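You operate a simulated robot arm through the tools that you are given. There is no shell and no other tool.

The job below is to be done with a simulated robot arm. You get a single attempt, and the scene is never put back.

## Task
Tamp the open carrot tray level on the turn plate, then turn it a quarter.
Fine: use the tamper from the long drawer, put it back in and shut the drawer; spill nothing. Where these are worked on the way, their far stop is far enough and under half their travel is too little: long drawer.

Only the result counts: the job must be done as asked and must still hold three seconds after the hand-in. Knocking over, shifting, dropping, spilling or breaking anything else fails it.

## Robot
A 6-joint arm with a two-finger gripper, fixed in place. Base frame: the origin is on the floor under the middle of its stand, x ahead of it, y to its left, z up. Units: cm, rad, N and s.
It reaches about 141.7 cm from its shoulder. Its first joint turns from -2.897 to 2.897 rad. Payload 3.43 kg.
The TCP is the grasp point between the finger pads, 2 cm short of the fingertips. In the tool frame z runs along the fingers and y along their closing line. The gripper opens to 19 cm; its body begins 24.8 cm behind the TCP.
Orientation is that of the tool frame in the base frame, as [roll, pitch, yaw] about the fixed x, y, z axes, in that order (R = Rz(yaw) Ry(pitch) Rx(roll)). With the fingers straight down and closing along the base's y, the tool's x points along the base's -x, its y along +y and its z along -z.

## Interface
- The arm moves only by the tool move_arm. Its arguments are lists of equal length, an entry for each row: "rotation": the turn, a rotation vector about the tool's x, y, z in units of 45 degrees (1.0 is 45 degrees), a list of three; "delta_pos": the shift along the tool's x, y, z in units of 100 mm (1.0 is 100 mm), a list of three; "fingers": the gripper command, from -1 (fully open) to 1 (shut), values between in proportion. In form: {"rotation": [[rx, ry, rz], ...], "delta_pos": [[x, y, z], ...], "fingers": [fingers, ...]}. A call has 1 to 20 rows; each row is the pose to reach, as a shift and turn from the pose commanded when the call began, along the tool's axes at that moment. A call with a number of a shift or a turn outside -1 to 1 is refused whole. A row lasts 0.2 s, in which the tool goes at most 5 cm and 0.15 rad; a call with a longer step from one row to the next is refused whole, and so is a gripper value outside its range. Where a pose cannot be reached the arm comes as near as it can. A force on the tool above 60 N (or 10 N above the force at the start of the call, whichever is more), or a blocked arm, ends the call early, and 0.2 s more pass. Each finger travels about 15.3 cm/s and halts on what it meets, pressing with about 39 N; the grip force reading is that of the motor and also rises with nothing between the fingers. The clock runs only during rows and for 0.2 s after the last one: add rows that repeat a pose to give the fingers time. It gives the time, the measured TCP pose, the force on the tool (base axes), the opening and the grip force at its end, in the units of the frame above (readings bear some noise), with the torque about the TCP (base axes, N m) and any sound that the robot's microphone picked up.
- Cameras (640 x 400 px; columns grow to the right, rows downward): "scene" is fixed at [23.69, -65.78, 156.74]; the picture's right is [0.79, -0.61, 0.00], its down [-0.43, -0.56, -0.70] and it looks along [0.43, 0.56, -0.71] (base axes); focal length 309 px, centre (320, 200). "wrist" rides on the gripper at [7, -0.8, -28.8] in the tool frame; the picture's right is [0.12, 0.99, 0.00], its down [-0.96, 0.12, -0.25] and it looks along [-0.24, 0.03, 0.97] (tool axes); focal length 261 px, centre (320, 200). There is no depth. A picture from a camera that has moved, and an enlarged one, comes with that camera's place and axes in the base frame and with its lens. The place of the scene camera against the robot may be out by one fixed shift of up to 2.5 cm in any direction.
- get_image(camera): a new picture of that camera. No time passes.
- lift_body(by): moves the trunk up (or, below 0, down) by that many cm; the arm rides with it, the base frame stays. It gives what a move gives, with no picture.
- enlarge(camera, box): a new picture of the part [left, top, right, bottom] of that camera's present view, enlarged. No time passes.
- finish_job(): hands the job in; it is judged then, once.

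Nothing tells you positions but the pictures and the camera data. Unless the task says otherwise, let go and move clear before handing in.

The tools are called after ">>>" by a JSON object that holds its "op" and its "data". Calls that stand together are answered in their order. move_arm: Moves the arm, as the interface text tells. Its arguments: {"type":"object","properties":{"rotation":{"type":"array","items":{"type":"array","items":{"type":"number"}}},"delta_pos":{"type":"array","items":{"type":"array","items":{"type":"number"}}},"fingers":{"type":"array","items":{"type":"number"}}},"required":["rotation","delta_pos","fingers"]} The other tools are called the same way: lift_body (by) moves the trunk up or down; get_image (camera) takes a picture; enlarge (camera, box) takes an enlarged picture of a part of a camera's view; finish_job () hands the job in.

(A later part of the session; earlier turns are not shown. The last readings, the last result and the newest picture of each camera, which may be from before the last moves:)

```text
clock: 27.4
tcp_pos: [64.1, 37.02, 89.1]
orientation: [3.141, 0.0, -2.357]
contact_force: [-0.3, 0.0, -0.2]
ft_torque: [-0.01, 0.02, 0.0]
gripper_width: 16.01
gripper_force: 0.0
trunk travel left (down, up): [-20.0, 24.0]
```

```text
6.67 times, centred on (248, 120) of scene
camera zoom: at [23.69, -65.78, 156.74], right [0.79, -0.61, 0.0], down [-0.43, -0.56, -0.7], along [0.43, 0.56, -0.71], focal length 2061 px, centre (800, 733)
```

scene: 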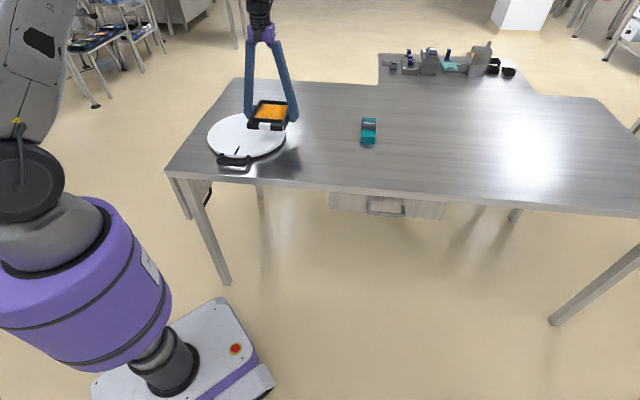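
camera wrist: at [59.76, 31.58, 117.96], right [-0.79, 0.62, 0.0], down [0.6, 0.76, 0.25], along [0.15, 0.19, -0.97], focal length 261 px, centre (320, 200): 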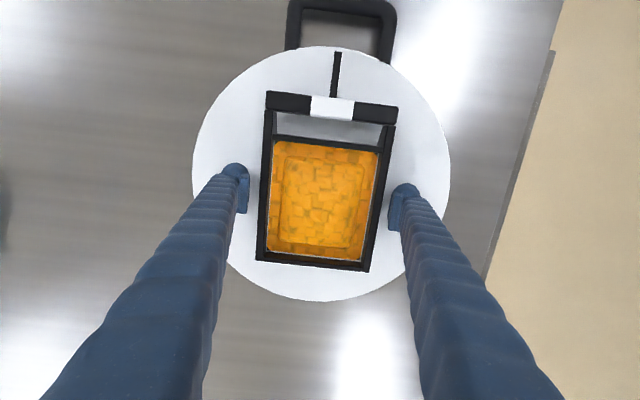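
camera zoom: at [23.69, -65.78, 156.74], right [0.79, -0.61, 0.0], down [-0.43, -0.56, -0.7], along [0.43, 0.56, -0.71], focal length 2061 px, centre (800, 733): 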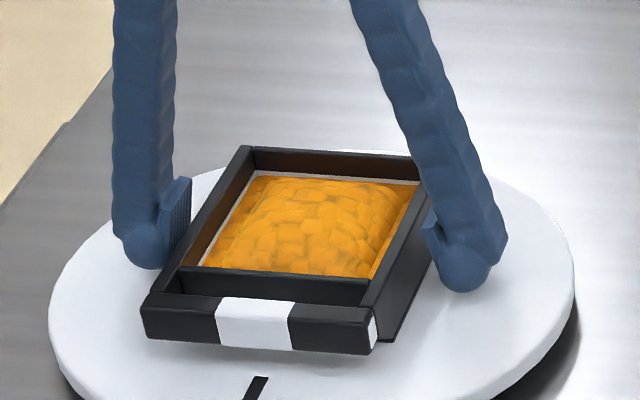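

The tray rests on the plate, released. I'll rise straight up and travel toward the drawer handle for a close look.

>>> {"op": "move_arm", "data": {"rotation": [[0, 0, 0], [0, 0, 0], [0, 0, 0], [0, 0, 0], [0, 0, 0]], "delta_pos": [[0, 0, -0.15], [0, 0, -0.4], [0, 0, -0.75], [0, 0, -1.0], [0, 0, -1.0]], "fingers": [-0.684, -0.684, -0.684, -0.684, -0.684]}}

>>> {"op": "move_arm", "data": {"rotation": [[0, 0, 0], [0, 0, 0], [0, 0, 0], [0, 0, 0]], "delta_pos": [[0, -0.2, -0.2], [0.2, -0.55, -0.5], [0.4, -0.85, -0.7], [0.5, -1.0, -0.8]], "fingers": [-0.684, -0.684, -0.684, -0.684]}}

>>> {"op": "move_arm", "data": {"rotation": [[0, 0, 0], [0, 0, 0], [0, 0, 0]], "delta_pos": [[0.15, -0.4, 0], [0.3, -0.8, 0], [0.4, -1.0, 0]], "fingers": [-0.684, -0.684, -0.684]}}

>>> {"op": "move_arm", "data": {"rotation": [[0, 0, 0], [0, 0, 0], [0, 0, 0]], "delta_pos": [[0.15, -0.4, 0], [0.3, -0.8, 0], [0.4, -1.0, 0]], "fingers": [-0.684, -0.684, -0.684]}}

>>> {"op": "move_arm", "data": {"rotation": [[0, 0, 0], [0, 0, 0], [0, 0, 0]], "delta_pos": [[0.15, -0.4, 0], [0.3, -0.8, 0], [0.4, -1.0, 0]], "fingers": [-0.684, -0.684, -0.684]}}

>>> {"op": "get_image", "data": {"camera": "wrist"}}

>>> {"op": "get_image", "data": {"camera": "scene"}}

```text
clock: 28.6
tcp_pos: [64.09, 37.15, 99.11]
orientation: [3.141, -0.001, -2.356]
contact_force: [0.5, 0.1, -0.7]
ft_torque: [0.01, 0.0, 0.01]
gripper_width: 16.0
gripper_force: 0.0
trunk travel left (down, up): [-20.0, 24.0]
```

```text
refused: row 2 steps farther than a row can; nothing moved
```

```text
clock: 29.4
tcp_pos: [68.34, 27.21, 99.12]
orientation: [-3.14, -0.002, -2.355]
contact_force: [-0.5, 0.4, 0.1]
ft_torque: [0.03, 0.0, 0.03]
gripper_width: 16.0
gripper_force: 0.1
trunk travel left (down, up): [-20.0, 24.0]
```

```text
clock: 30.2
tcp_pos: [72.52, 17.32, 99.15]
orientation: [-3.141, 0.001, -2.356]
contact_force: [0.3, 0.6, -0.2]
ft_torque: [0.03, 0.01, -0.04]
gripper_width: 16.01
gripper_force: 0.2
trunk travel left (down, up): [-20.0, 24.0]
```

```text
clock: 31.0
tcp_pos: [76.98, 7.3, 99.05]
orientation: [3.14, 0.0, -2.356]
contact_force: [-0.3, -0.1, 0.2]
ft_torque: [0.05, 0.0, 0.0]
gripper_width: 16.02
gripper_force: 0.1
trunk travel left (down, up): [-20.0, 24.0]
```

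```text
taken
camera wrist: at [72.48, 1.83, 127.9], right [-0.79, 0.62, 0.0], down [0.6, 0.76, 0.25], along [0.15, 0.19, -0.97], focal length 261 px, centre (320, 200)
```

wrist: 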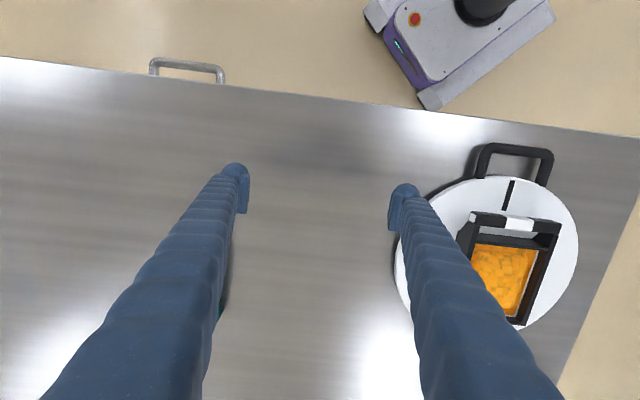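

```text
taken
```

scene: 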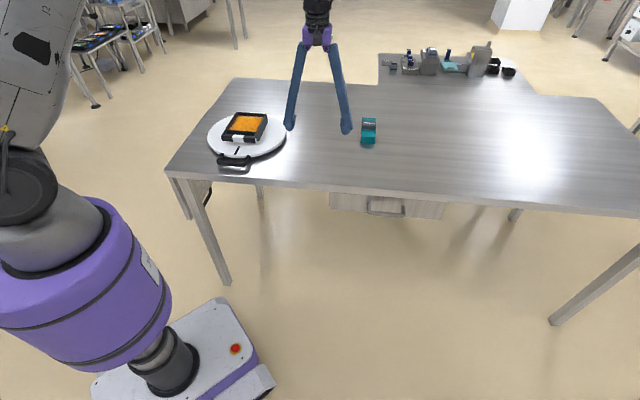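

The tray sits well on the plate. I'll continue toward the drawer handle.

>>> {"op": "move_arm", "data": {"rotation": [[0, 0, 0], [0, 0, 0], [0, 0, 0]], "delta_pos": [[0.15, -0.4, 0], [0.3, -0.8, 0], [0.4, -1.0, 0]], "fingers": [-0.684, -0.684, -0.684]}}

>>> {"op": "move_arm", "data": {"rotation": [[0, 0, 0], [0, 0, 0], [0, 0, 0], [0, 0, 0]], "delta_pos": [[0.15, -0.4, 0], [0.3, -0.8, 0], [0.4, -1.0, 0], [0.4, -1.0, 0]], "fingers": [-0.684, -0.684, -0.684, -0.684]}}

>>> {"op": "get_image", "data": {"camera": "wrist"}}

>>> {"op": "enlarge", "data": {"camera": "wrist", "box": [200, 60, 360, 160]}}

>>> {"op": "get_image", "data": {"camera": "scene"}}

```text
clock: 31.8
tcp_pos: [81.11, -2.47, 99.09]
orientation: [-3.141, 0.0, -2.357]
contact_force: [0.0, -0.7, -0.1]
ft_torque: [0.04, 0.0, -0.01]
gripper_width: 16.01
gripper_force: 0.1
trunk travel left (down, up): [-20.0, 24.0]
```

```text
clock: 32.8
tcp_pos: [85.37, -12.36, 99.11]
orientation: [3.141, 0.001, -2.356]
contact_force: [-0.4, 0.3, 0.9]
ft_torque: [0.01, -0.02, 0.02]
gripper_width: 15.99
gripper_force: 0.1
trunk travel left (down, up): [-20.0, 24.0]
```

```text
taken
camera wrist: at [80.98, -17.96, 127.95], right [-0.79, 0.62, 0.0], down [0.6, 0.76, 0.25], along [0.15, 0.19, -0.97], focal length 261 px, centre (320, 200)
```

wrist: 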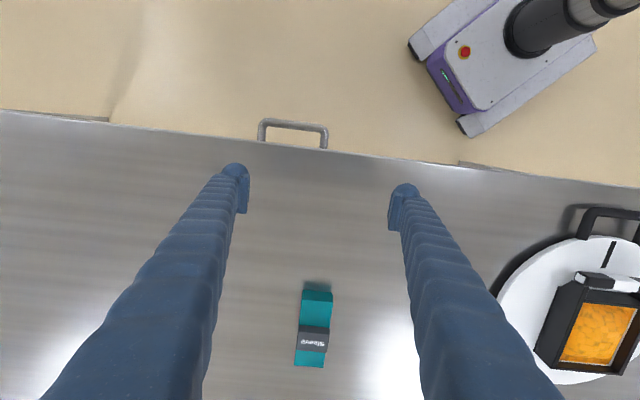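

```text
4.00 times, centred on (280, 110) of wrist
camera zoom: at [80.98, -17.96, 127.95], right [-0.79, 0.62, 0.0], down [0.6, 0.76, 0.25], along [0.15, 0.19, -0.97], focal length 1043 px, centre (480, 560)
```

zoom: 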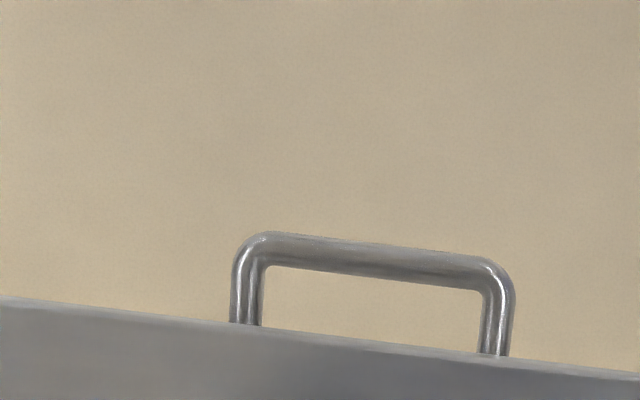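

```text
taken
```

scene: 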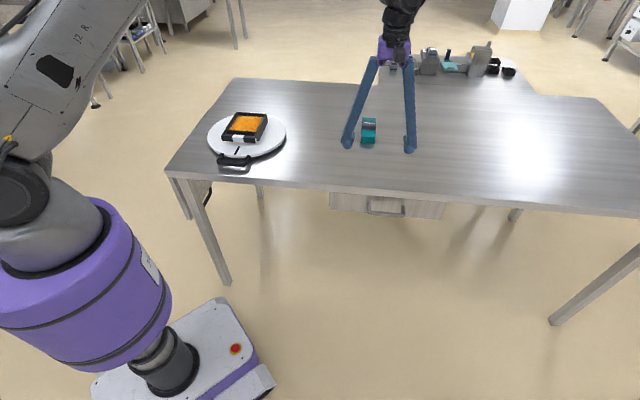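

The handle bar is about 13.7 cm wide, centred near p=-43.4, q=-75 (base ≈ (83.8, -22.5)) at z≈76. I'll line up above it, fingers straddling its two posts, and look again before descending.

>>> {"op": "move_arm", "data": {"rotation": [[0, 0, 0], [0, 0, 0], [0, 0, 0], [0, 0, 0], [0, 0, 0]], "delta_pos": [[0.2, -0.18, 0], [0.4, -0.36, 0], [0.67, -0.6, 0.2], [0.67, -0.6, 0.5], [0.67, -0.6, 0.5]], "fingers": [-0.75, -0.79, -0.79, -0.79, -0.79]}}

>>> {"op": "get_image", "data": {"camera": "wrist"}}

>>> {"op": "enlarge", "data": {"camera": "wrist", "box": [220, 120, 420, 245]}}

>>> {"op": "enlarge", "data": {"camera": "scene", "box": [310, 130, 470, 230]}}

```text
clock: 34.0
tcp_pos: [84.75, -21.33, 94.23]
orientation: [-3.14, 0.0, -2.355]
contact_force: [0.0, 0.2, 0.1]
ft_torque: [-0.05, 0.03, -0.01]
gripper_width: 17.01
gripper_force: 0.1
trunk travel left (down, up): [-20.0, 24.0]
```

```text
taken
camera wrist: at [80.46, -26.86, 122.99], right [-0.79, 0.62, 0.0], down [0.6, 0.76, 0.25], along [0.15, 0.19, -0.97], focal length 261 px, centre (320, 200)
```

wrist: 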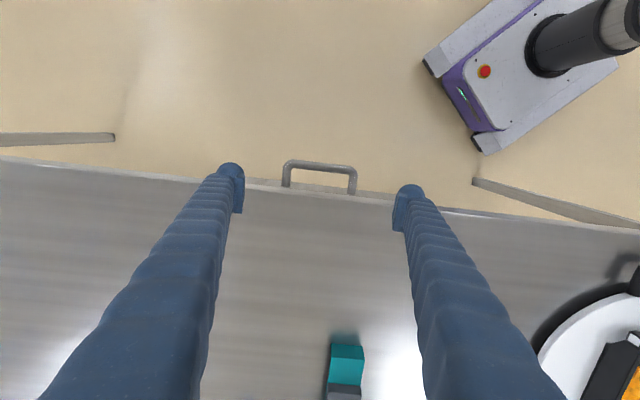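

```text
3.20 times, centred on (320, 182) of wrist
camera zoom: at [80.46, -26.86, 122.99], right [-0.79, 0.62, 0.0], down [0.6, 0.76, 0.25], along [0.15, 0.19, -0.97], focal length 834 px, centre (320, 256)
```

zoom: 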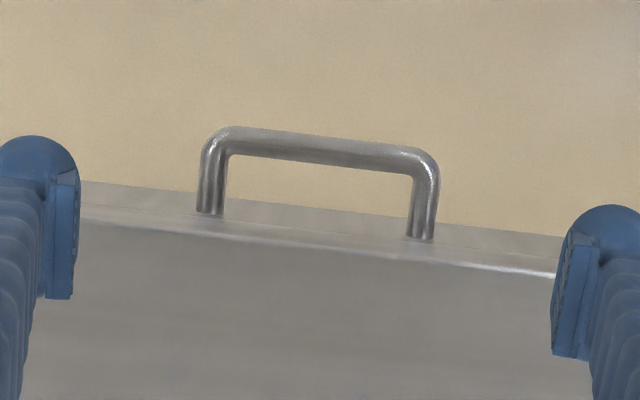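

```text
4.00 times, centred on (390, 180) of scene
camera zoom: at [23.69, -65.78, 156.74], right [0.79, -0.61, 0.0], down [-0.43, -0.56, -0.7], along [0.43, 0.56, -0.71], focal length 1237 px, centre (40, 280)
```

zoom: 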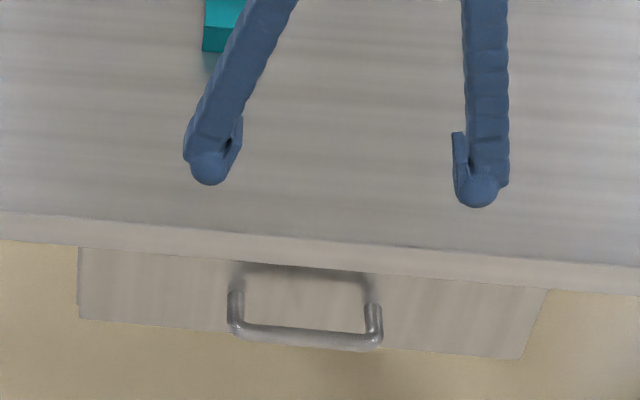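

The handle posts run from p≈-43.4 to the face at -47.9 at z=76. I'll descend with the fingers outside the posts.

>>> {"op": "move_arm", "data": {"rotation": [[0, 0, 0], [0, 0, 0], [0, 0, 0], [0, 0, 0], [0, 0, 0]], "delta_pos": [[0, 0.02, 0.2], [0, 0.02, 0.5], [0, 0.02, 0.8], [0, 0.02, 1.0], [0, 0.02, 1.0]], "fingers": [-0.79, -0.79, -0.79, -0.79, -0.79]}}

>>> {"op": "get_image", "data": {"camera": "wrist"}}

>>> {"op": "enlarge", "data": {"camera": "scene", "box": [310, 130, 470, 230]}}

```text
clock: 35.2
tcp_pos: [84.39, -21.22, 84.03]
orientation: [3.139, -0.004, -2.355]
contact_force: [-15.1, -8.9, 2.2]
ft_torque: [-0.96, -0.97, -0.09]
gripper_width: 16.74
gripper_force: 0.0
trunk travel left (down, up): [-20.0, 24.0]
```

```text
taken
camera wrist: at [80.12, -26.86, 112.95], right [-0.79, 0.62, 0.0], down [0.6, 0.76, 0.25], along [0.15, 0.19, -0.97], focal length 261 px, centre (320, 200)
```

wrist: 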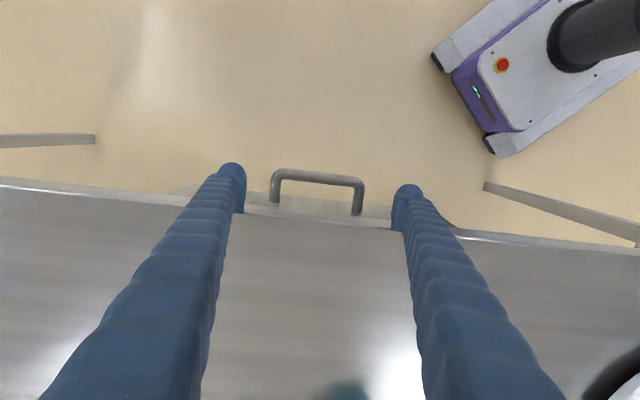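

```text
4.00 times, centred on (390, 180) of scene
camera zoom: at [23.69, -65.78, 156.74], right [0.79, -0.61, 0.0], down [-0.43, -0.56, -0.7], along [0.43, 0.56, -0.71], focal length 1237 px, centre (40, 280)
```

zoom: 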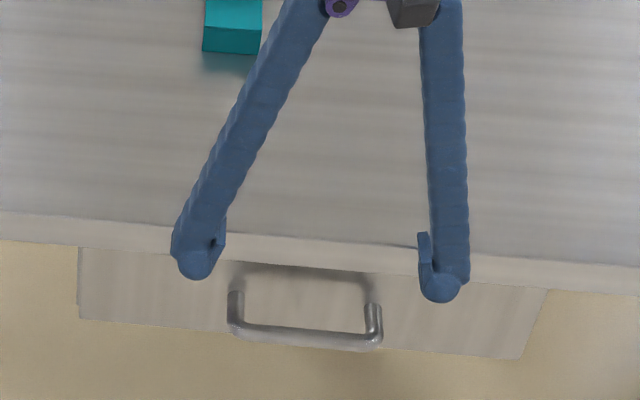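

The finger backs brushed the table edge, so they are thicker than I assumed. I'll back off toward the robot and tilt the gripper about 40° so it comes at the handle from the front.

>>> {"op": "move_arm", "data": {"rotation": [[0, 0, 0], [0, 0, 0], [0, 0, 0], [0, 0, 0]], "delta_pos": [[0.15, 0, 0], [0.4, 0, 0], [0.7, 0, 0], [0.8, 0, 0]], "fingers": [-0.79, -0.79, -0.79, -0.79]}}

>>> {"op": "get_image", "data": {"camera": "wrist"}}

>>> {"op": "enlarge", "data": {"camera": "scene", "box": [310, 130, 470, 230]}}

>>> {"op": "get_image", "data": {"camera": "scene"}}

```text
clock: 36.2
tcp_pos: [79.05, -26.99, 84.24]
orientation: [-3.141, -0.002, -2.356]
contact_force: [-0.4, 0.2, 0.3]
ft_torque: [0.04, -0.04, 0.01]
gripper_width: 16.99
gripper_force: 0.0
trunk travel left (down, up): [-20.0, 24.0]
```

```text
taken
camera wrist: at [74.61, -32.49, 112.99], right [-0.79, 0.62, 0.0], down [0.6, 0.76, 0.25], along [0.15, 0.19, -0.97], focal length 261 px, centre (320, 200)
```

wrist: 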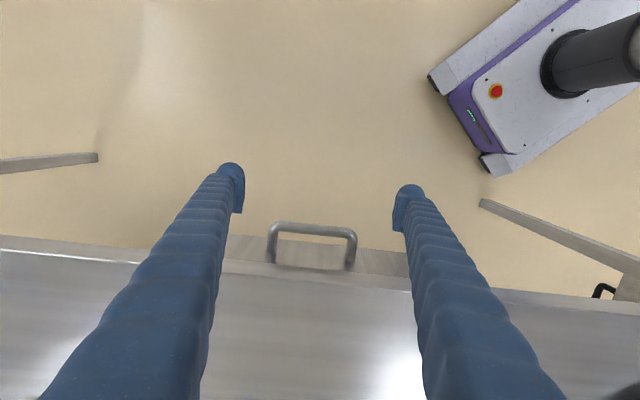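

```text
4.00 times, centred on (390, 180) of scene
camera zoom: at [23.69, -65.78, 156.74], right [0.79, -0.61, 0.0], down [-0.43, -0.56, -0.7], along [0.43, 0.56, -0.71], focal length 1237 px, centre (40, 280)
```

zoom: 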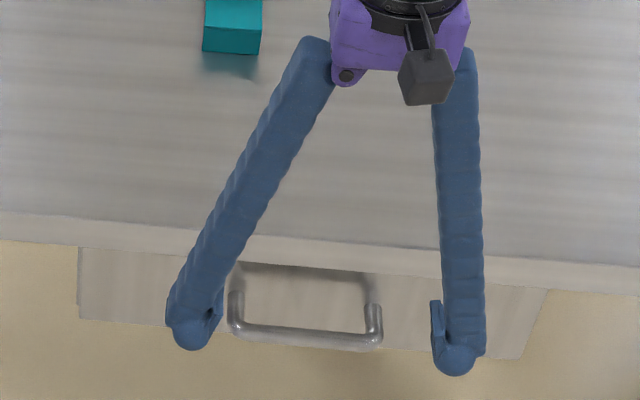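

```text
taken
```

scene: 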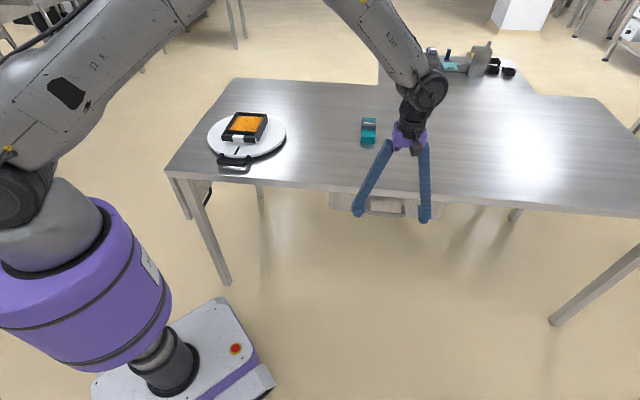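

>>> {"op": "move_arm", "data": {"rotation": [[0, -0.15, 0], [0, -0.3, 0], [0, -0.47, 0], [0, -0.64, 0], [0, -0.8, 0], [0, -0.9, 0], [0, -0.9, 0]], "delta_pos": [[0, 0, 0], [0, 0, 0], [0, 0, 0], [0, 0, 0], [0, 0, 0], [0, 0, 0], [0, 0, 0]], "fingers": [-0.79, -0.79, -0.79, -0.79, -0.79, -0.79, -0.79]}}

>>> {"op": "get_image", "data": {"camera": "wrist"}}

>>> {"op": "get_image", "data": {"camera": "scene"}}

```text
clock: 37.8
tcp_pos: [79.08, -26.93, 84.03]
orientation: [-3.141, 0.706, -2.357]
contact_force: [0.8, -1.5, -0.6]
ft_torque: [0.07, 0.01, 0.0]
gripper_width: 17.04
gripper_force: 0.0
trunk travel left (down, up): [-20.0, 24.0]
```

```text
taken
camera wrist: at [62.62, -44.51, 101.5], right [-0.77, 0.64, -0.08], down [0.32, 0.48, 0.81], along [0.56, 0.6, -0.58], focal length 261 px, centre (320, 200)
```

wrist: 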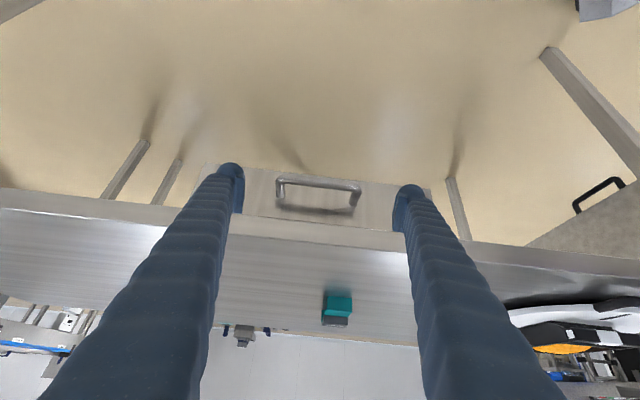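

```text
taken
```

scene: 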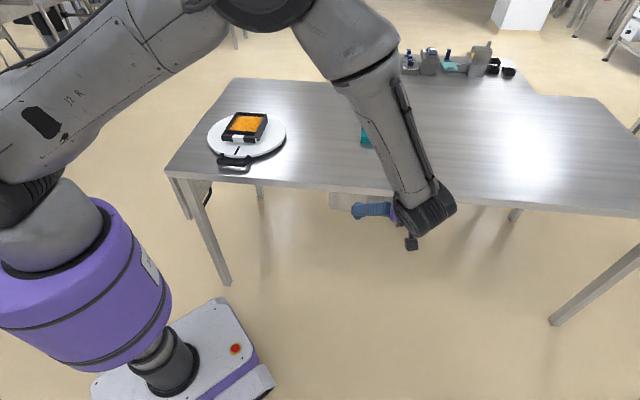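

The tilted gripper faces the handle. I'll lower to handle height, check, then move in.

>>> {"op": "move_arm", "data": {"rotation": [[0, 0, 0], [0, 0, 0], [0, 0, 0], [0, 0, 0]], "delta_pos": [[0.13, 0, 0.156], [0.3, 0, 0.352], [0.532, 0, 0.624], [0.532, 0, 0.624]], "fingers": [-0.79, -0.79, -0.79, -0.79]}}

>>> {"op": "get_image", "data": {"camera": "wrist"}}

>>> {"op": "enlarge", "data": {"camera": "wrist", "box": [200, 120, 440, 270]}}

```text
clock: 38.8
tcp_pos: [78.99, -26.9, 76.06]
orientation: [3.14, 0.706, -2.356]
contact_force: [0.6, -0.3, -0.5]
ft_torque: [0.07, 0.01, 0.05]
gripper_width: 17.02
gripper_force: 0.0
trunk travel left (down, up): [-20.0, 24.0]
```

```text
taken
camera wrist: at [62.58, -44.53, 93.3], right [-0.77, 0.64, -0.08], down [0.32, 0.49, 0.81], along [0.56, 0.6, -0.58], focal length 261 px, centre (320, 200)
```

wrist: 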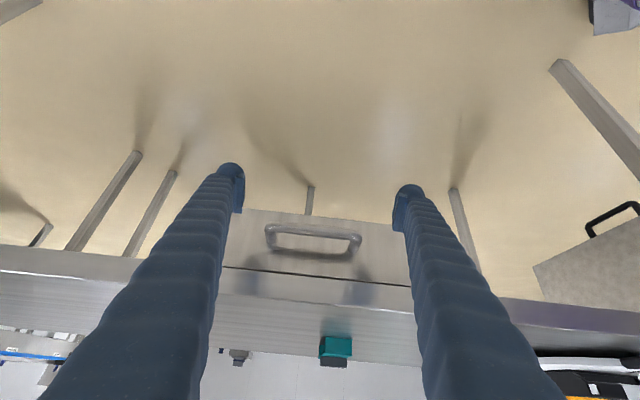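

```text
2.67 times, centred on (320, 195) of wrist
camera zoom: at [62.58, -44.53, 93.3], right [-0.77, 0.64, -0.08], down [0.32, 0.49, 0.81], along [0.56, 0.6, -0.58], focal length 695 px, centre (320, 213)
```

zoom: 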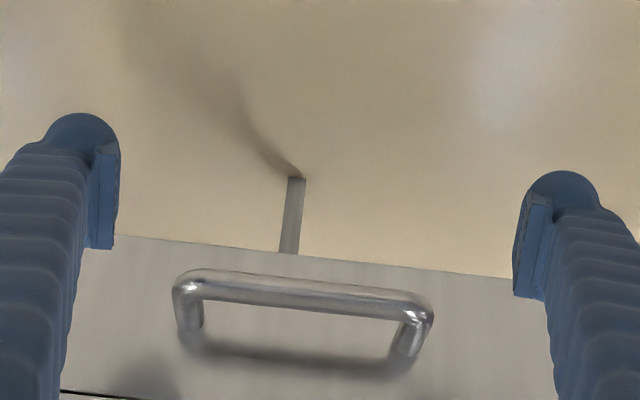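

The handle is centred between the fingers. I'll move straight in toward the drawer face so the pads flank the posts.

>>> {"op": "move_arm", "data": {"rotation": [[0, 0, 0], [0, 0, 0], [0, 0, 0], [0, 0, 0], [0, 0, 0], [0, 0, 0]], "delta_pos": [[-0.11, 0, 0.096], [-0.25, 0, 0.216], [-0.4, 0, 0.343], [-0.5, 0, 0.429], [-0.563, 0, 0.48], [-0.563, 0, 0.48]], "fingers": [-0.79, -0.79, -0.79, -0.79, -0.79, -0.79]}}

>>> {"op": "get_image", "data": {"camera": "wrist"}}

>>> {"op": "enlarge", "data": {"camera": "wrist", "box": [200, 120, 440, 270]}}

```text
clock: 40.2
tcp_pos: [84.25, -21.65, 76.02]
orientation: [3.141, 0.708, -2.356]
contact_force: [0.2, -0.1, -0.3]
ft_torque: [-0.02, -0.03, 0.0]
gripper_width: 17.01
gripper_force: 0.1
trunk travel left (down, up): [-20.0, 24.0]
```

```text
taken
camera wrist: at [67.83, -39.22, 93.3], right [-0.77, 0.64, -0.08], down [0.32, 0.49, 0.81], along [0.56, 0.6, -0.58], focal length 261 px, centre (320, 200)
```

wrist: 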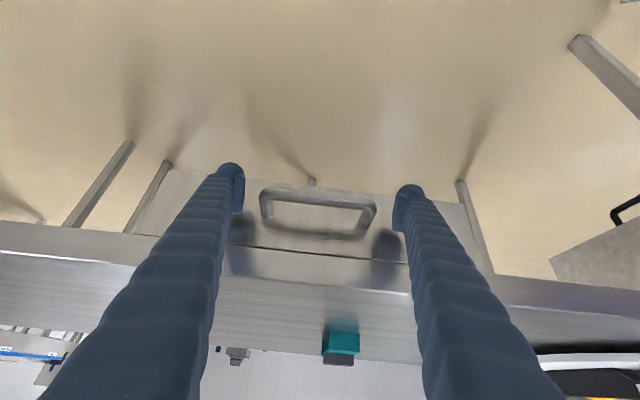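

```text
2.67 times, centred on (320, 195) of wrist
camera zoom: at [67.83, -39.22, 93.3], right [-0.77, 0.64, -0.08], down [0.32, 0.49, 0.81], along [0.56, 0.6, -0.58], focal length 695 px, centre (320, 213)
```

zoom: 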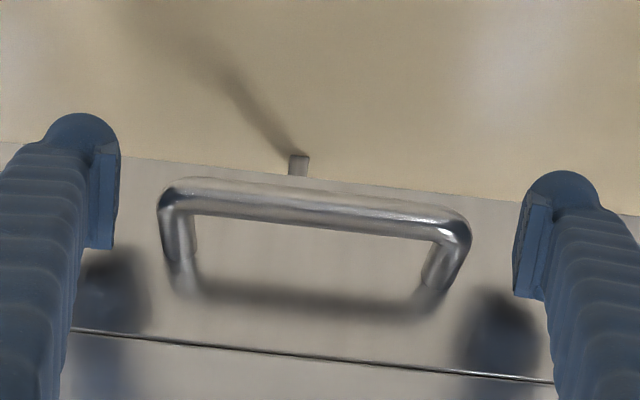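

No contact so far. I'll nudge in 0.3 cm and close on the posts.

>>> {"op": "move_arm", "data": {"rotation": [[0, 0, 0], [0, 0, 0], [0, 0, 0], [0, 0, 0], [0, 0, 0], [0, 0, 0], [0, 0, 0]], "delta_pos": [[-0.023, 0, 0.02], [-0.023, 0, 0.02], [-0.023, 0, 0.02], [-0.023, 0, 0.02], [-0.023, 0, 0.02], [-0.023, 0, 0.02], [-0.023, 0, 0.02]], "fingers": [-0.7, -0.6, -0.5, -0.4, -0.2, 0.1, 0.3]}}

>>> {"op": "enlarge", "data": {"camera": "wrist", "box": [200, 120, 440, 270]}}

```text
clock: 41.8
tcp_pos: [84.48, -21.49, 75.99]
orientation: [3.141, 0.707, -2.357]
contact_force: [9.2, -9.9, 1.2]
ft_torque: [-0.34, -0.15, -0.12]
gripper_width: 13.78
gripper_force: 45.4
trunk travel left (down, up): [-20.0, 24.0]
```

```text
2.67 times, centred on (320, 195) of wrist
camera zoom: at [68.08, -39.09, 93.33], right [-0.77, 0.64, -0.08], down [0.32, 0.49, 0.81], along [0.56, 0.6, -0.58], focal length 695 px, centre (320, 213)
```

zoom: 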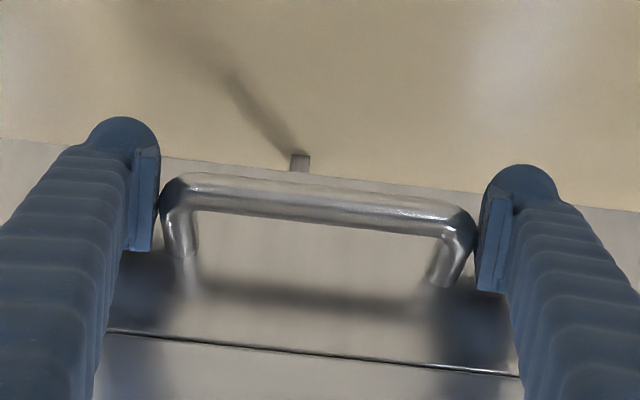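

Gripped across the posts at 13.8 cm. I'll pull gently a few centimetres and watch whether it slips.

>>> {"op": "move_arm", "data": {"rotation": [[0, 0, 0], [0, 0, 0], [0, 0, 0], [0, 0, 0], [0, 0, 0], [0, 0, 0]], "delta_pos": [[0, -0.015, 0], [0.023, -0.015, -0.0195], [0.0609, -0.015, -0.0519], [0.114, -0.015, -0.0973], [0.167, -0.015, -0.1428], [0.19, -0.015, -0.162]], "fingers": [1, 1, 1, 1, 1, 1]}}

>>> {"op": "enlarge", "data": {"camera": "wrist", "box": [200, 120, 440, 270]}}

>>> {"op": "enlarge", "data": {"camera": "scene", "box": [310, 130, 470, 230]}}

```text
clock: 43.2
tcp_pos: [82.89, -23.33, 75.97]
orientation: [3.141, 0.707, -2.357]
contact_force: [4.0, -0.9, 12.9]
ft_torque: [1.34, 1.26, 0.2]
gripper_width: 13.78
gripper_force: 44.5
trunk travel left (down, up): [-20.0, 24.0]
```

```text
2.67 times, centred on (320, 195) of wrist
camera zoom: at [66.4, -40.86, 93.32], right [-0.77, 0.64, -0.08], down [0.32, 0.48, 0.81], along [0.56, 0.6, -0.58], focal length 695 px, centre (320, 213)
```

zoom: 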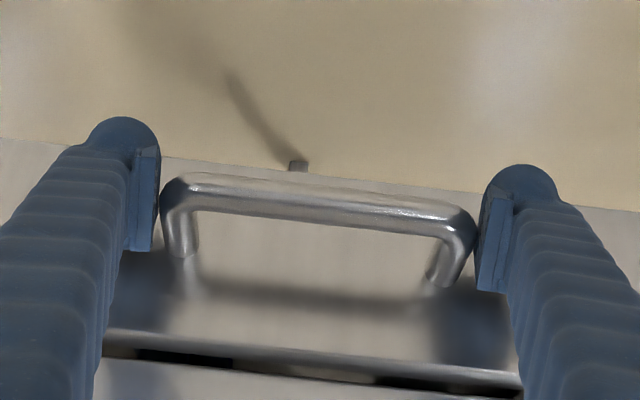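

```text
4.00 times, centred on (390, 180) of scene
camera zoom: at [23.69, -65.78, 156.74], right [0.79, -0.61, 0.0], down [-0.43, -0.56, -0.7], along [0.43, 0.56, -0.71], focal length 1237 px, centre (40, 280)
```

zoom: 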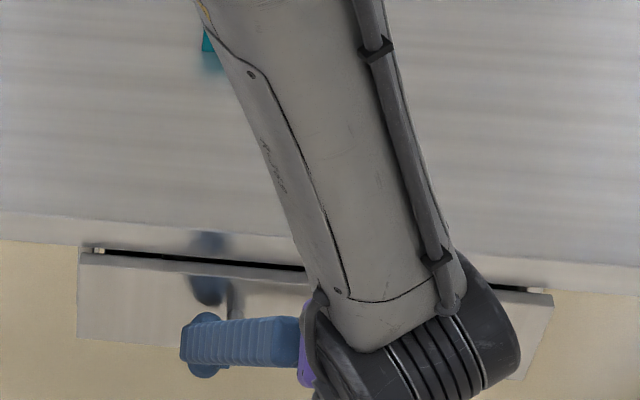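

The drawer follows the grip. I'll continue pulling steadily.

>>> {"op": "move_arm", "data": {"rotation": [[0, 0, 0], [0, 0, 0], [0, 0, 0], [0, 0, 0], [0, 0, 0], [0, 0, 0], [0, 0, 0], [0, 0, 0]], "delta_pos": [[0.0457, 0, -0.0389], [0.137, 0, -0.1168], [0.251, 0, -0.2141], [0.3653, 0, -0.3114], [0.4794, 0, -0.4087], [0.5708, 0, -0.4866], [0.6088, 0, -0.519], [0.6088, 0, -0.519]], "fingers": [1, 1, 1, 1, 1, 1, 1, 1]}}

>>> {"op": "get_image", "data": {"camera": "wrist"}}

>>> {"op": "get_image", "data": {"camera": "scene"}}

```text
clock: 45.0
tcp_pos: [77.1, -28.97, 75.86]
orientation: [-3.141, 0.707, -2.356]
contact_force: [1.1, -2.4, 12.7]
ft_torque: [0.15, 0.25, 0.12]
gripper_width: 13.77
gripper_force: 44.1
trunk travel left (down, up): [-20.0, 24.0]
```

```text
taken
camera wrist: at [60.69, -46.54, 93.34], right [-0.77, 0.64, -0.08], down [0.32, 0.49, 0.81], along [0.56, 0.6, -0.58], focal length 261 px, centre (320, 200)
```

wrist: 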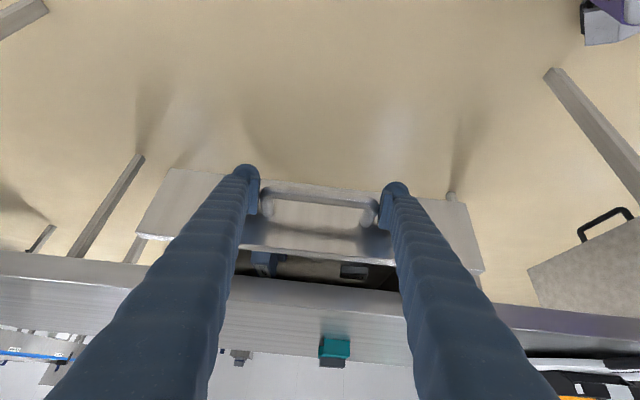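

```text
taken
```

scene: 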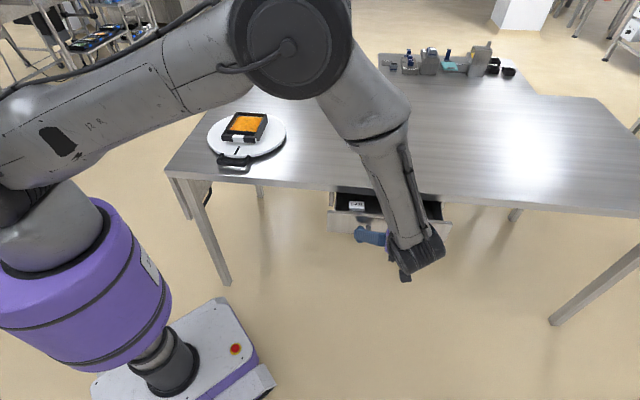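

Open about 10 cm; items inside are coming into view. I'll keep pulling.

>>> {"op": "move_arm", "data": {"rotation": [[0, 0, 0], [0, 0, 0], [0, 0, 0], [0, 0, 0], [0, 0, 0], [0, 0, 0], [0, 0, 0], [0, 0, 0]], "delta_pos": [[0.0457, 0, -0.0389], [0.137, 0, -0.1168], [0.251, 0, -0.2141], [0.3653, 0, -0.3114], [0.4794, 0, -0.4087], [0.5708, 0, -0.4866], [0.6088, 0, -0.519], [0.6088, 0, -0.519]], "fingers": [1, 1, 1, 1, 1, 1, 1, 1]}}

>>> {"op": "get_image", "data": {"camera": "wrist"}}

>>> {"op": "get_image", "data": {"camera": "scene"}}

```text
clock: 46.8
tcp_pos: [71.38, -34.55, 76.02]
orientation: [3.142, 0.707, -2.356]
contact_force: [-0.9, 2.4, 9.6]
ft_torque: [-0.16, -0.14, 0.44]
gripper_width: 13.8
gripper_force: 44.5
trunk travel left (down, up): [-20.0, 24.0]
```

```text
taken
camera wrist: at [55.05, -52.16, 93.34], right [-0.77, 0.64, -0.08], down [0.32, 0.49, 0.81], along [0.56, 0.6, -0.58], focal length 261 px, centre (320, 200)
```

wrist: 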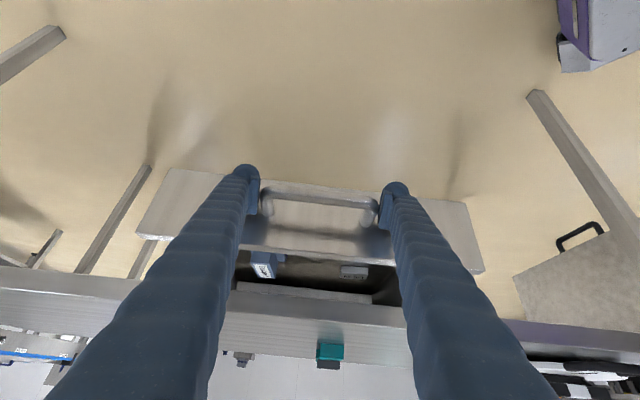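

```text
taken
```

scene: 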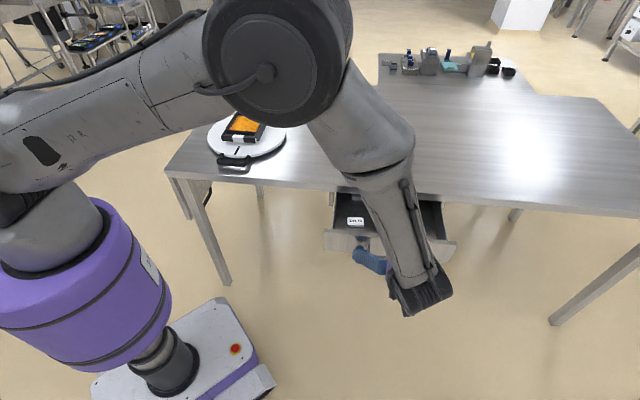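

>>> {"op": "move_arm", "data": {"rotation": [[0, 0, 0], [0, 0, 0], [0, 0, 0], [0, 0, 0], [0, 0, 0], [0, 0, 0], [0, 0, 0], [0, 0, 0]], "delta_pos": [[0.0457, 0, -0.0389], [0.137, 0, -0.1168], [0.2283, 0, -0.1946], [0.3196, 0, -0.2725], [0.411, 0, -0.3504], [0.5022, 0, -0.4281], [0.6088, 0, -0.519], [0.6088, 0, -0.519]], "fingers": [1, 1, 1, 1, 1, 1, 1, 1]}}

>>> {"op": "get_image", "data": {"camera": "wrist"}}

>>> {"op": "get_image", "data": {"camera": "scene"}}

```text
clock: 48.6
tcp_pos: [65.73, -40.28, 76.04]
orientation: [-3.14, 0.707, -2.355]
contact_force: [-1.5, -1.7, 5.7]
ft_torque: [-0.07, -0.02, 0.16]
gripper_width: 13.77
gripper_force: 44.6
trunk travel left (down, up): [-20.0, 24.0]
```

```text
taken
camera wrist: at [49.34, -57.87, 93.34], right [-0.77, 0.64, -0.08], down [0.32, 0.49, 0.81], along [0.56, 0.6, -0.58], focal length 261 px, centre (320, 200)
```

wrist: 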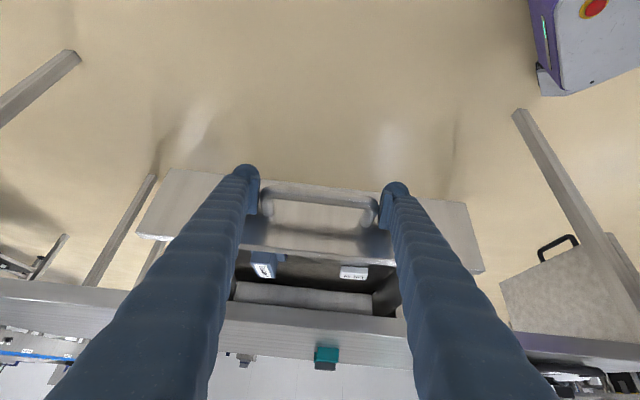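

```text
taken
```

scene: 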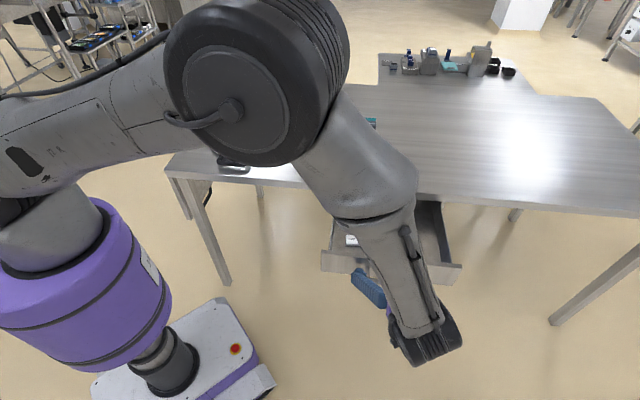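

>>> {"op": "move_arm", "data": {"rotation": [[0, 0, 0], [0, 0, 0], [0, 0, 0], [0, 0, 0], [0, 0, 0], [0, 0, 0], [0, 0, 0], [0, 0, 0]], "delta_pos": [[0.0457, 0, -0.0389], [0.137, 0, -0.1168], [0.2283, 0, -0.1946], [0.3196, 0, -0.2725], [0.411, 0, -0.3504], [0.5022, 0, -0.4281], [0.6088, 0, -0.519], [0.6088, 0, -0.519]], "fingers": [1, 1, 1, 1, 1, 1, 1, 1]}}

>>> {"op": "get_image", "data": {"camera": "wrist"}}

>>> {"op": "get_image", "data": {"camera": "scene"}}

```text
clock: 50.4
tcp_pos: [60.07, -46.04, 75.97]
orientation: [3.141, 0.704, -2.357]
contact_force: [-0.2, 0.1, -0.1]
ft_torque: [-0.03, 0.03, -0.03]
gripper_width: 0.0
gripper_force: 34.5
trunk travel left (down, up): [-20.0, 24.0]
```

```text
taken
camera wrist: at [43.65, -63.59, 93.31], right [-0.77, 0.64, -0.08], down [0.32, 0.49, 0.81], along [0.56, 0.6, -0.58], focal length 261 px, centre (320, 200)
```

wrist: 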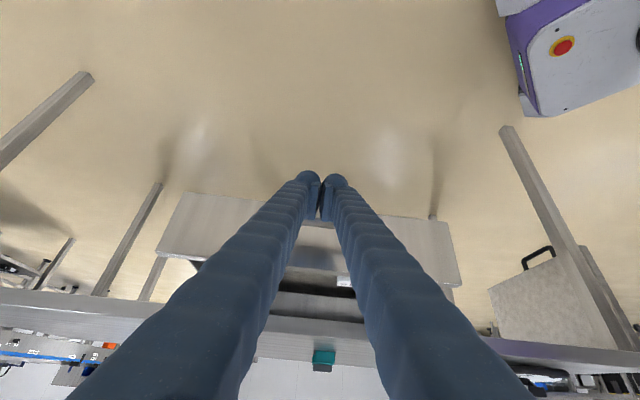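

```text
taken
```

scene: 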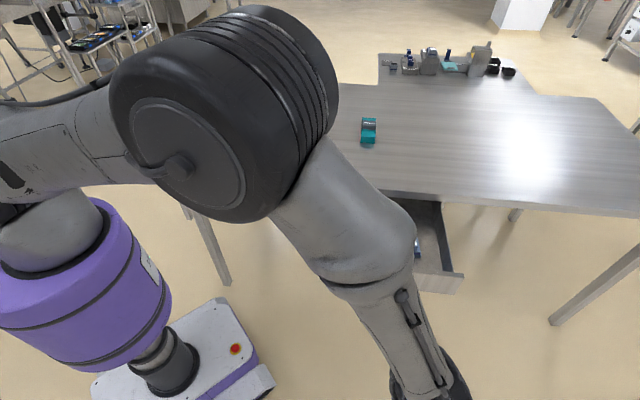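

The grip slipped off at what looks like the drawer's far stop, around 29 cm open. I'll rise clear and turn back to vertical to look inside.

>>> {"op": "move_arm", "data": {"rotation": [[0, 0, 0], [0, 0, 0], [0, 0, 0], [0, 0, 0], [0, 0, 0]], "delta_pos": [[0.038, 0, -0.032], [-0.092, 0, -0.184], [-0.287, 0, -0.412], [-0.546, 0, -0.717], [-0.611, 0, -0.793]], "fingers": [1, 1, 1, 1, 1]}}

>>> {"op": "move_arm", "data": {"rotation": [[0, 0.15, 0], [0, 0.3, 0], [0, 0.47, 0], [0, 0.64, 0], [0, 0.8, 0], [0, 0.9, 0], [0, 0.9, 0]], "delta_pos": [[-0.1, 0, -0.12], [-0.23, 0, -0.27], [-0.39, 0, -0.457], [-0.52, 0, -0.609], [-0.649, 0, -0.761], [-0.649, 0, -0.761], [-0.649, 0, -0.761]], "fingers": [1, 1, 1, 1, 1, 1, 1]}}

>>> {"op": "get_image", "data": {"camera": "wrist"}}

>>> {"op": "get_image", "data": {"camera": "scene"}}

```text
clock: 51.6
tcp_pos: [59.74, -46.31, 85.93]
orientation: [3.14, 0.707, -2.357]
contact_force: [0.5, 0.8, -0.1]
ft_torque: [-0.03, 0.02, -0.01]
gripper_width: 0.0
gripper_force: 34.0
trunk travel left (down, up): [-20.0, 24.0]
```

```text
clock: 53.2
tcp_pos: [59.76, -46.35, 95.93]
orientation: [3.141, -0.003, -2.357]
contact_force: [-0.2, -0.1, -0.6]
ft_torque: [-0.01, 0.02, 0.02]
gripper_width: 0.0
gripper_force: 34.9
trunk travel left (down, up): [-20.0, 24.0]
```

```text
taken
camera wrist: at [55.42, -51.86, 124.79], right [-0.79, 0.62, 0.0], down [0.6, 0.76, 0.25], along [0.15, 0.19, -0.97], focal length 261 px, centre (320, 200)
```

wrist: 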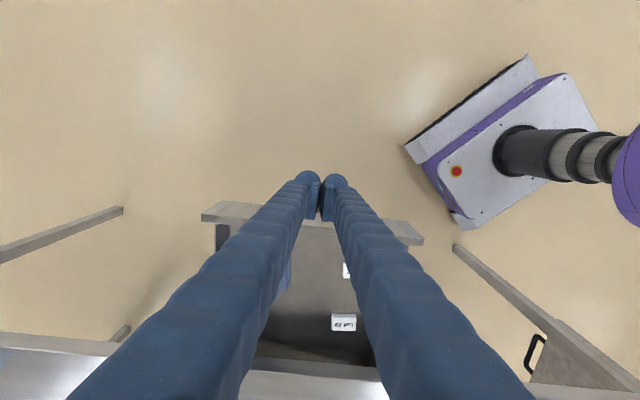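

```text
taken
```

scene: 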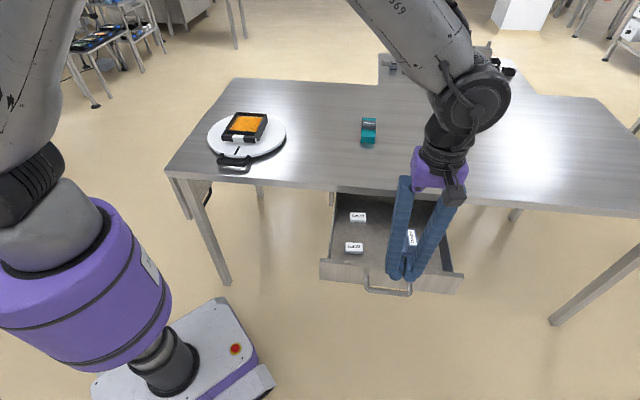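

The drawer is open with labelled spots inside. I'll open the fingers and move over it for a clear view.

>>> {"op": "move_arm", "data": {"rotation": [[0, 0, 0], [0, 0, 0], [0, 0, 0], [0, 0, 0], [0, 0, 0], [0, 0, 0]], "delta_pos": [[0, 0, -0.2], [-0.2, 0, -0.5], [-0.45, 0, -0.8], [-0.7, 0, -1.0], [-0.8, 0, -1.0], [-0.8, 0, -1.0]], "fingers": [0.7, 0.3, 0, -0.5, -1, -1]}}

>>> {"op": "get_image", "data": {"camera": "wrist"}}

>>> {"op": "enlarge", "data": {"camera": "scene", "box": [310, 180, 486, 290]}}

```text
clock: 54.6
tcp_pos: [65.44, -40.72, 105.94]
orientation: [3.141, -0.002, -2.355]
contact_force: [0.5, 0.1, 0.6]
ft_torque: [0.02, -0.01, -0.01]
gripper_width: 18.98
gripper_force: 0.1
trunk travel left (down, up): [-20.0, 24.0]
```

```text
taken
camera wrist: at [61.11, -46.28, 134.74], right [-0.79, 0.62, 0.0], down [0.6, 0.76, 0.25], along [0.15, 0.19, -0.97], focal length 261 px, centre (320, 200)
```

wrist: 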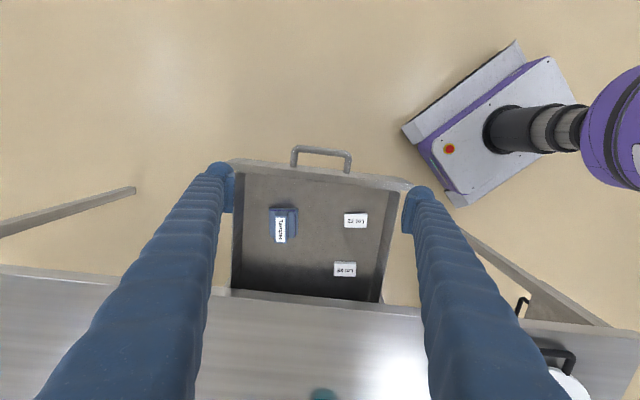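

```text
3.64 times, centred on (398, 235) of scene
camera zoom: at [23.69, -65.78, 156.74], right [0.79, -0.61, 0.0], down [-0.43, -0.56, -0.7], along [0.43, 0.56, -0.71], focal length 1124 px, centre (36, 73)
```

zoom: 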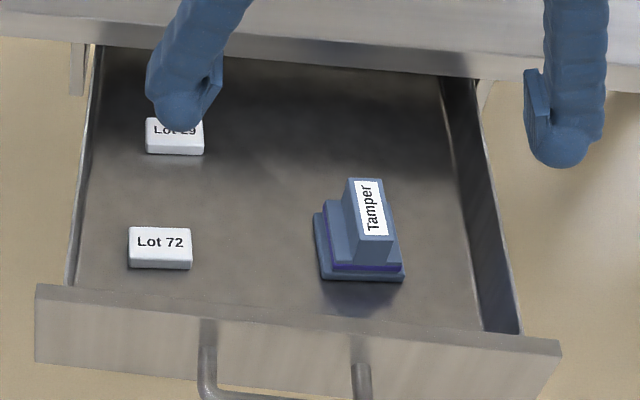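

The tamper is a blue stepped block with a narrow top grip; two "Lot" blocks must stay undisturbed. I'll zoom in to measure.

>>> {"op": "enlarge", "data": {"camera": "wrist", "box": [230, 180, 326, 240]}}

>>> {"op": "enlarge", "data": {"camera": "wrist", "box": [220, 140, 420, 265]}}

>>> {"op": "enlarge", "data": {"camera": "scene", "box": [384, 220, 432, 260]}}

```text
6.67 times, centred on (278, 210) of wrist
camera zoom: at [61.11, -46.28, 134.74], right [-0.79, 0.62, 0.0], down [0.6, 0.76, 0.25], along [0.15, 0.19, -0.97], focal length 1738 px, centre (600, 133)
```

zoom: 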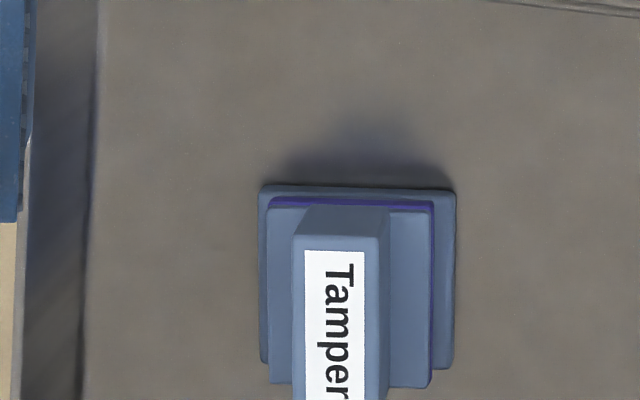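

```text
3.20 times, centred on (320, 202) of wrist
camera zoom: at [61.11, -46.28, 134.74], right [-0.79, 0.62, 0.0], down [0.6, 0.76, 0.25], along [0.15, 0.19, -0.97], focal length 834 px, centre (320, 192)
```

zoom: 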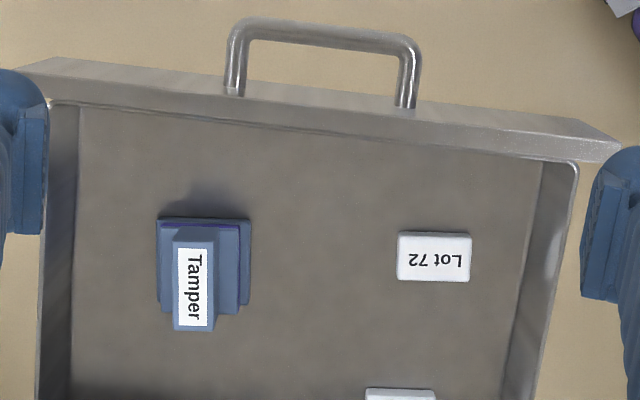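

```text
10.00 times, centred on (408, 240) of scene
camera zoom: at [23.69, -65.78, 156.74], right [0.79, -0.61, 0.0], down [-0.43, -0.56, -0.7], along [0.43, 0.56, -0.71], focal length 3092 px, centre (-560, -200)
```

zoom: 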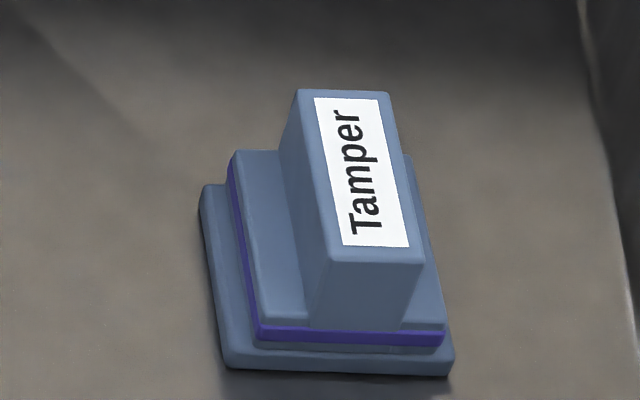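

Drawer travelled about 29 cm. The tamper's grip (about 2.9 cm wide, long side toward the table) is near p=-32.9, q=-82.3. I'll move above it and look from closer.

>>> {"op": "move_arm", "data": {"rotation": [[0, 0, 0], [0, 0, 0], [0, 0, 0], [0, 0, 0], [0, 0, 0]], "delta_pos": [[-0.25, -0.18, 0], [-0.5, -0.36, 0], [-0.75, -0.54, 0], [-1.0, -0.73, 0], [-1.0, -0.73, 0]], "fingers": [-0.7, -0.5, -0.2, 0, 0]}}

>>> {"op": "move_arm", "data": {"rotation": [[0, 0, 0], [0, 0, 0], [0, 0, 0], [0, 0, 0], [0, 0, 0]], "delta_pos": [[-0.25, 0, 0.2], [-0.5, 0, 0.5], [-0.54, 0, 0.8], [-0.54, 0, 0.9], [-0.54, 0, 0.9]], "fingers": [0, 0, 0, 0, 0]}}

>>> {"op": "get_image", "data": {"camera": "wrist"}}

>>> {"op": "enlarge", "data": {"camera": "wrist", "box": [260, 130, 388, 210]}}

>>> {"op": "enlarge", "data": {"camera": "scene", "box": [330, 150, 490, 250]}}

```text
clock: 55.8
tcp_pos: [77.71, -38.73, 105.97]
orientation: [-3.14, -0.001, -2.357]
contact_force: [0.1, -0.4, -0.9]
ft_torque: [-0.05, 0.0, -0.01]
gripper_width: 9.49
gripper_force: 0.1
trunk travel left (down, up): [-20.0, 24.0]
```

```text
clock: 57.0
tcp_pos: [81.54, -34.96, 96.89]
orientation: [-3.141, 0.0, -2.357]
contact_force: [0.2, -0.2, -0.4]
ft_torque: [0.0, -0.02, -0.01]
gripper_width: 9.5
gripper_force: 0.1
trunk travel left (down, up): [-20.0, 24.0]
```

```text
taken
camera wrist: at [77.22, -40.45, 125.76], right [-0.79, 0.62, 0.0], down [0.6, 0.76, 0.25], along [0.15, 0.19, -0.97], focal length 261 px, centre (320, 200)
```

wrist: 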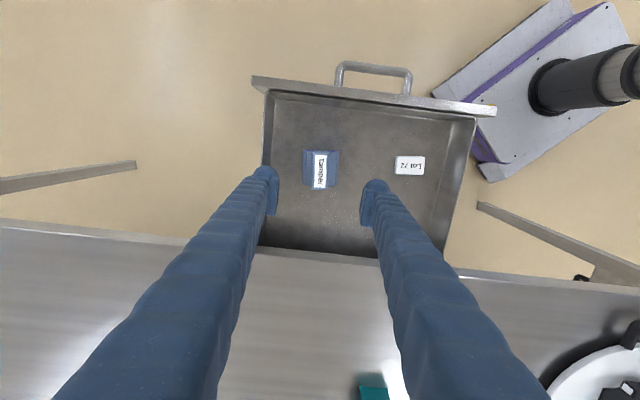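

```text
5.00 times, centred on (324, 170) of wrist
camera zoom: at [77.22, -40.45, 125.76], right [-0.79, 0.62, 0.0], down [0.6, 0.76, 0.25], along [0.15, 0.19, -0.97], focal length 1303 px, centre (300, 350)
```

zoom: 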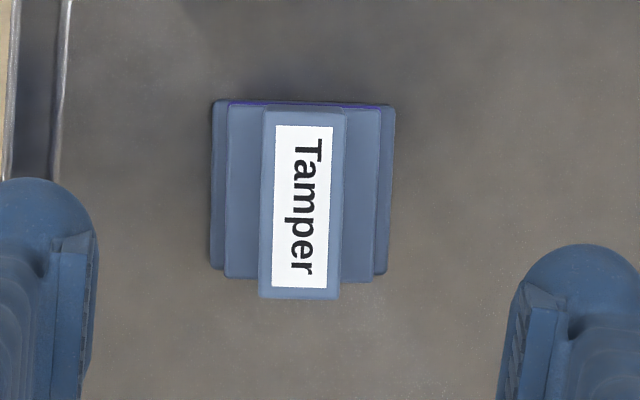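

```text
4.00 times, centred on (410, 200) of scene
camera zoom: at [23.69, -65.78, 156.74], right [0.79, -0.61, 0.0], down [-0.43, -0.56, -0.7], along [0.43, 0.56, -0.71], focal length 1237 px, centre (-40, 200)
```

zoom: 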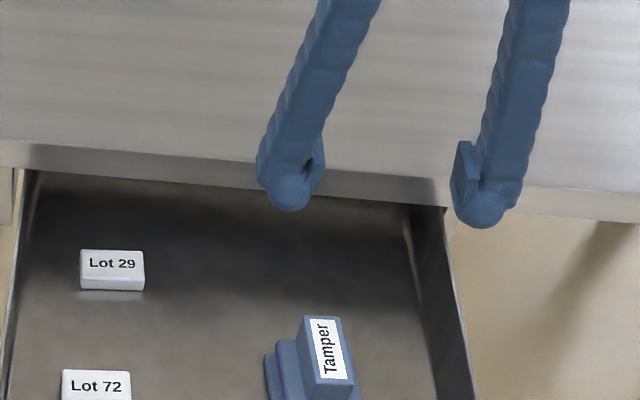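

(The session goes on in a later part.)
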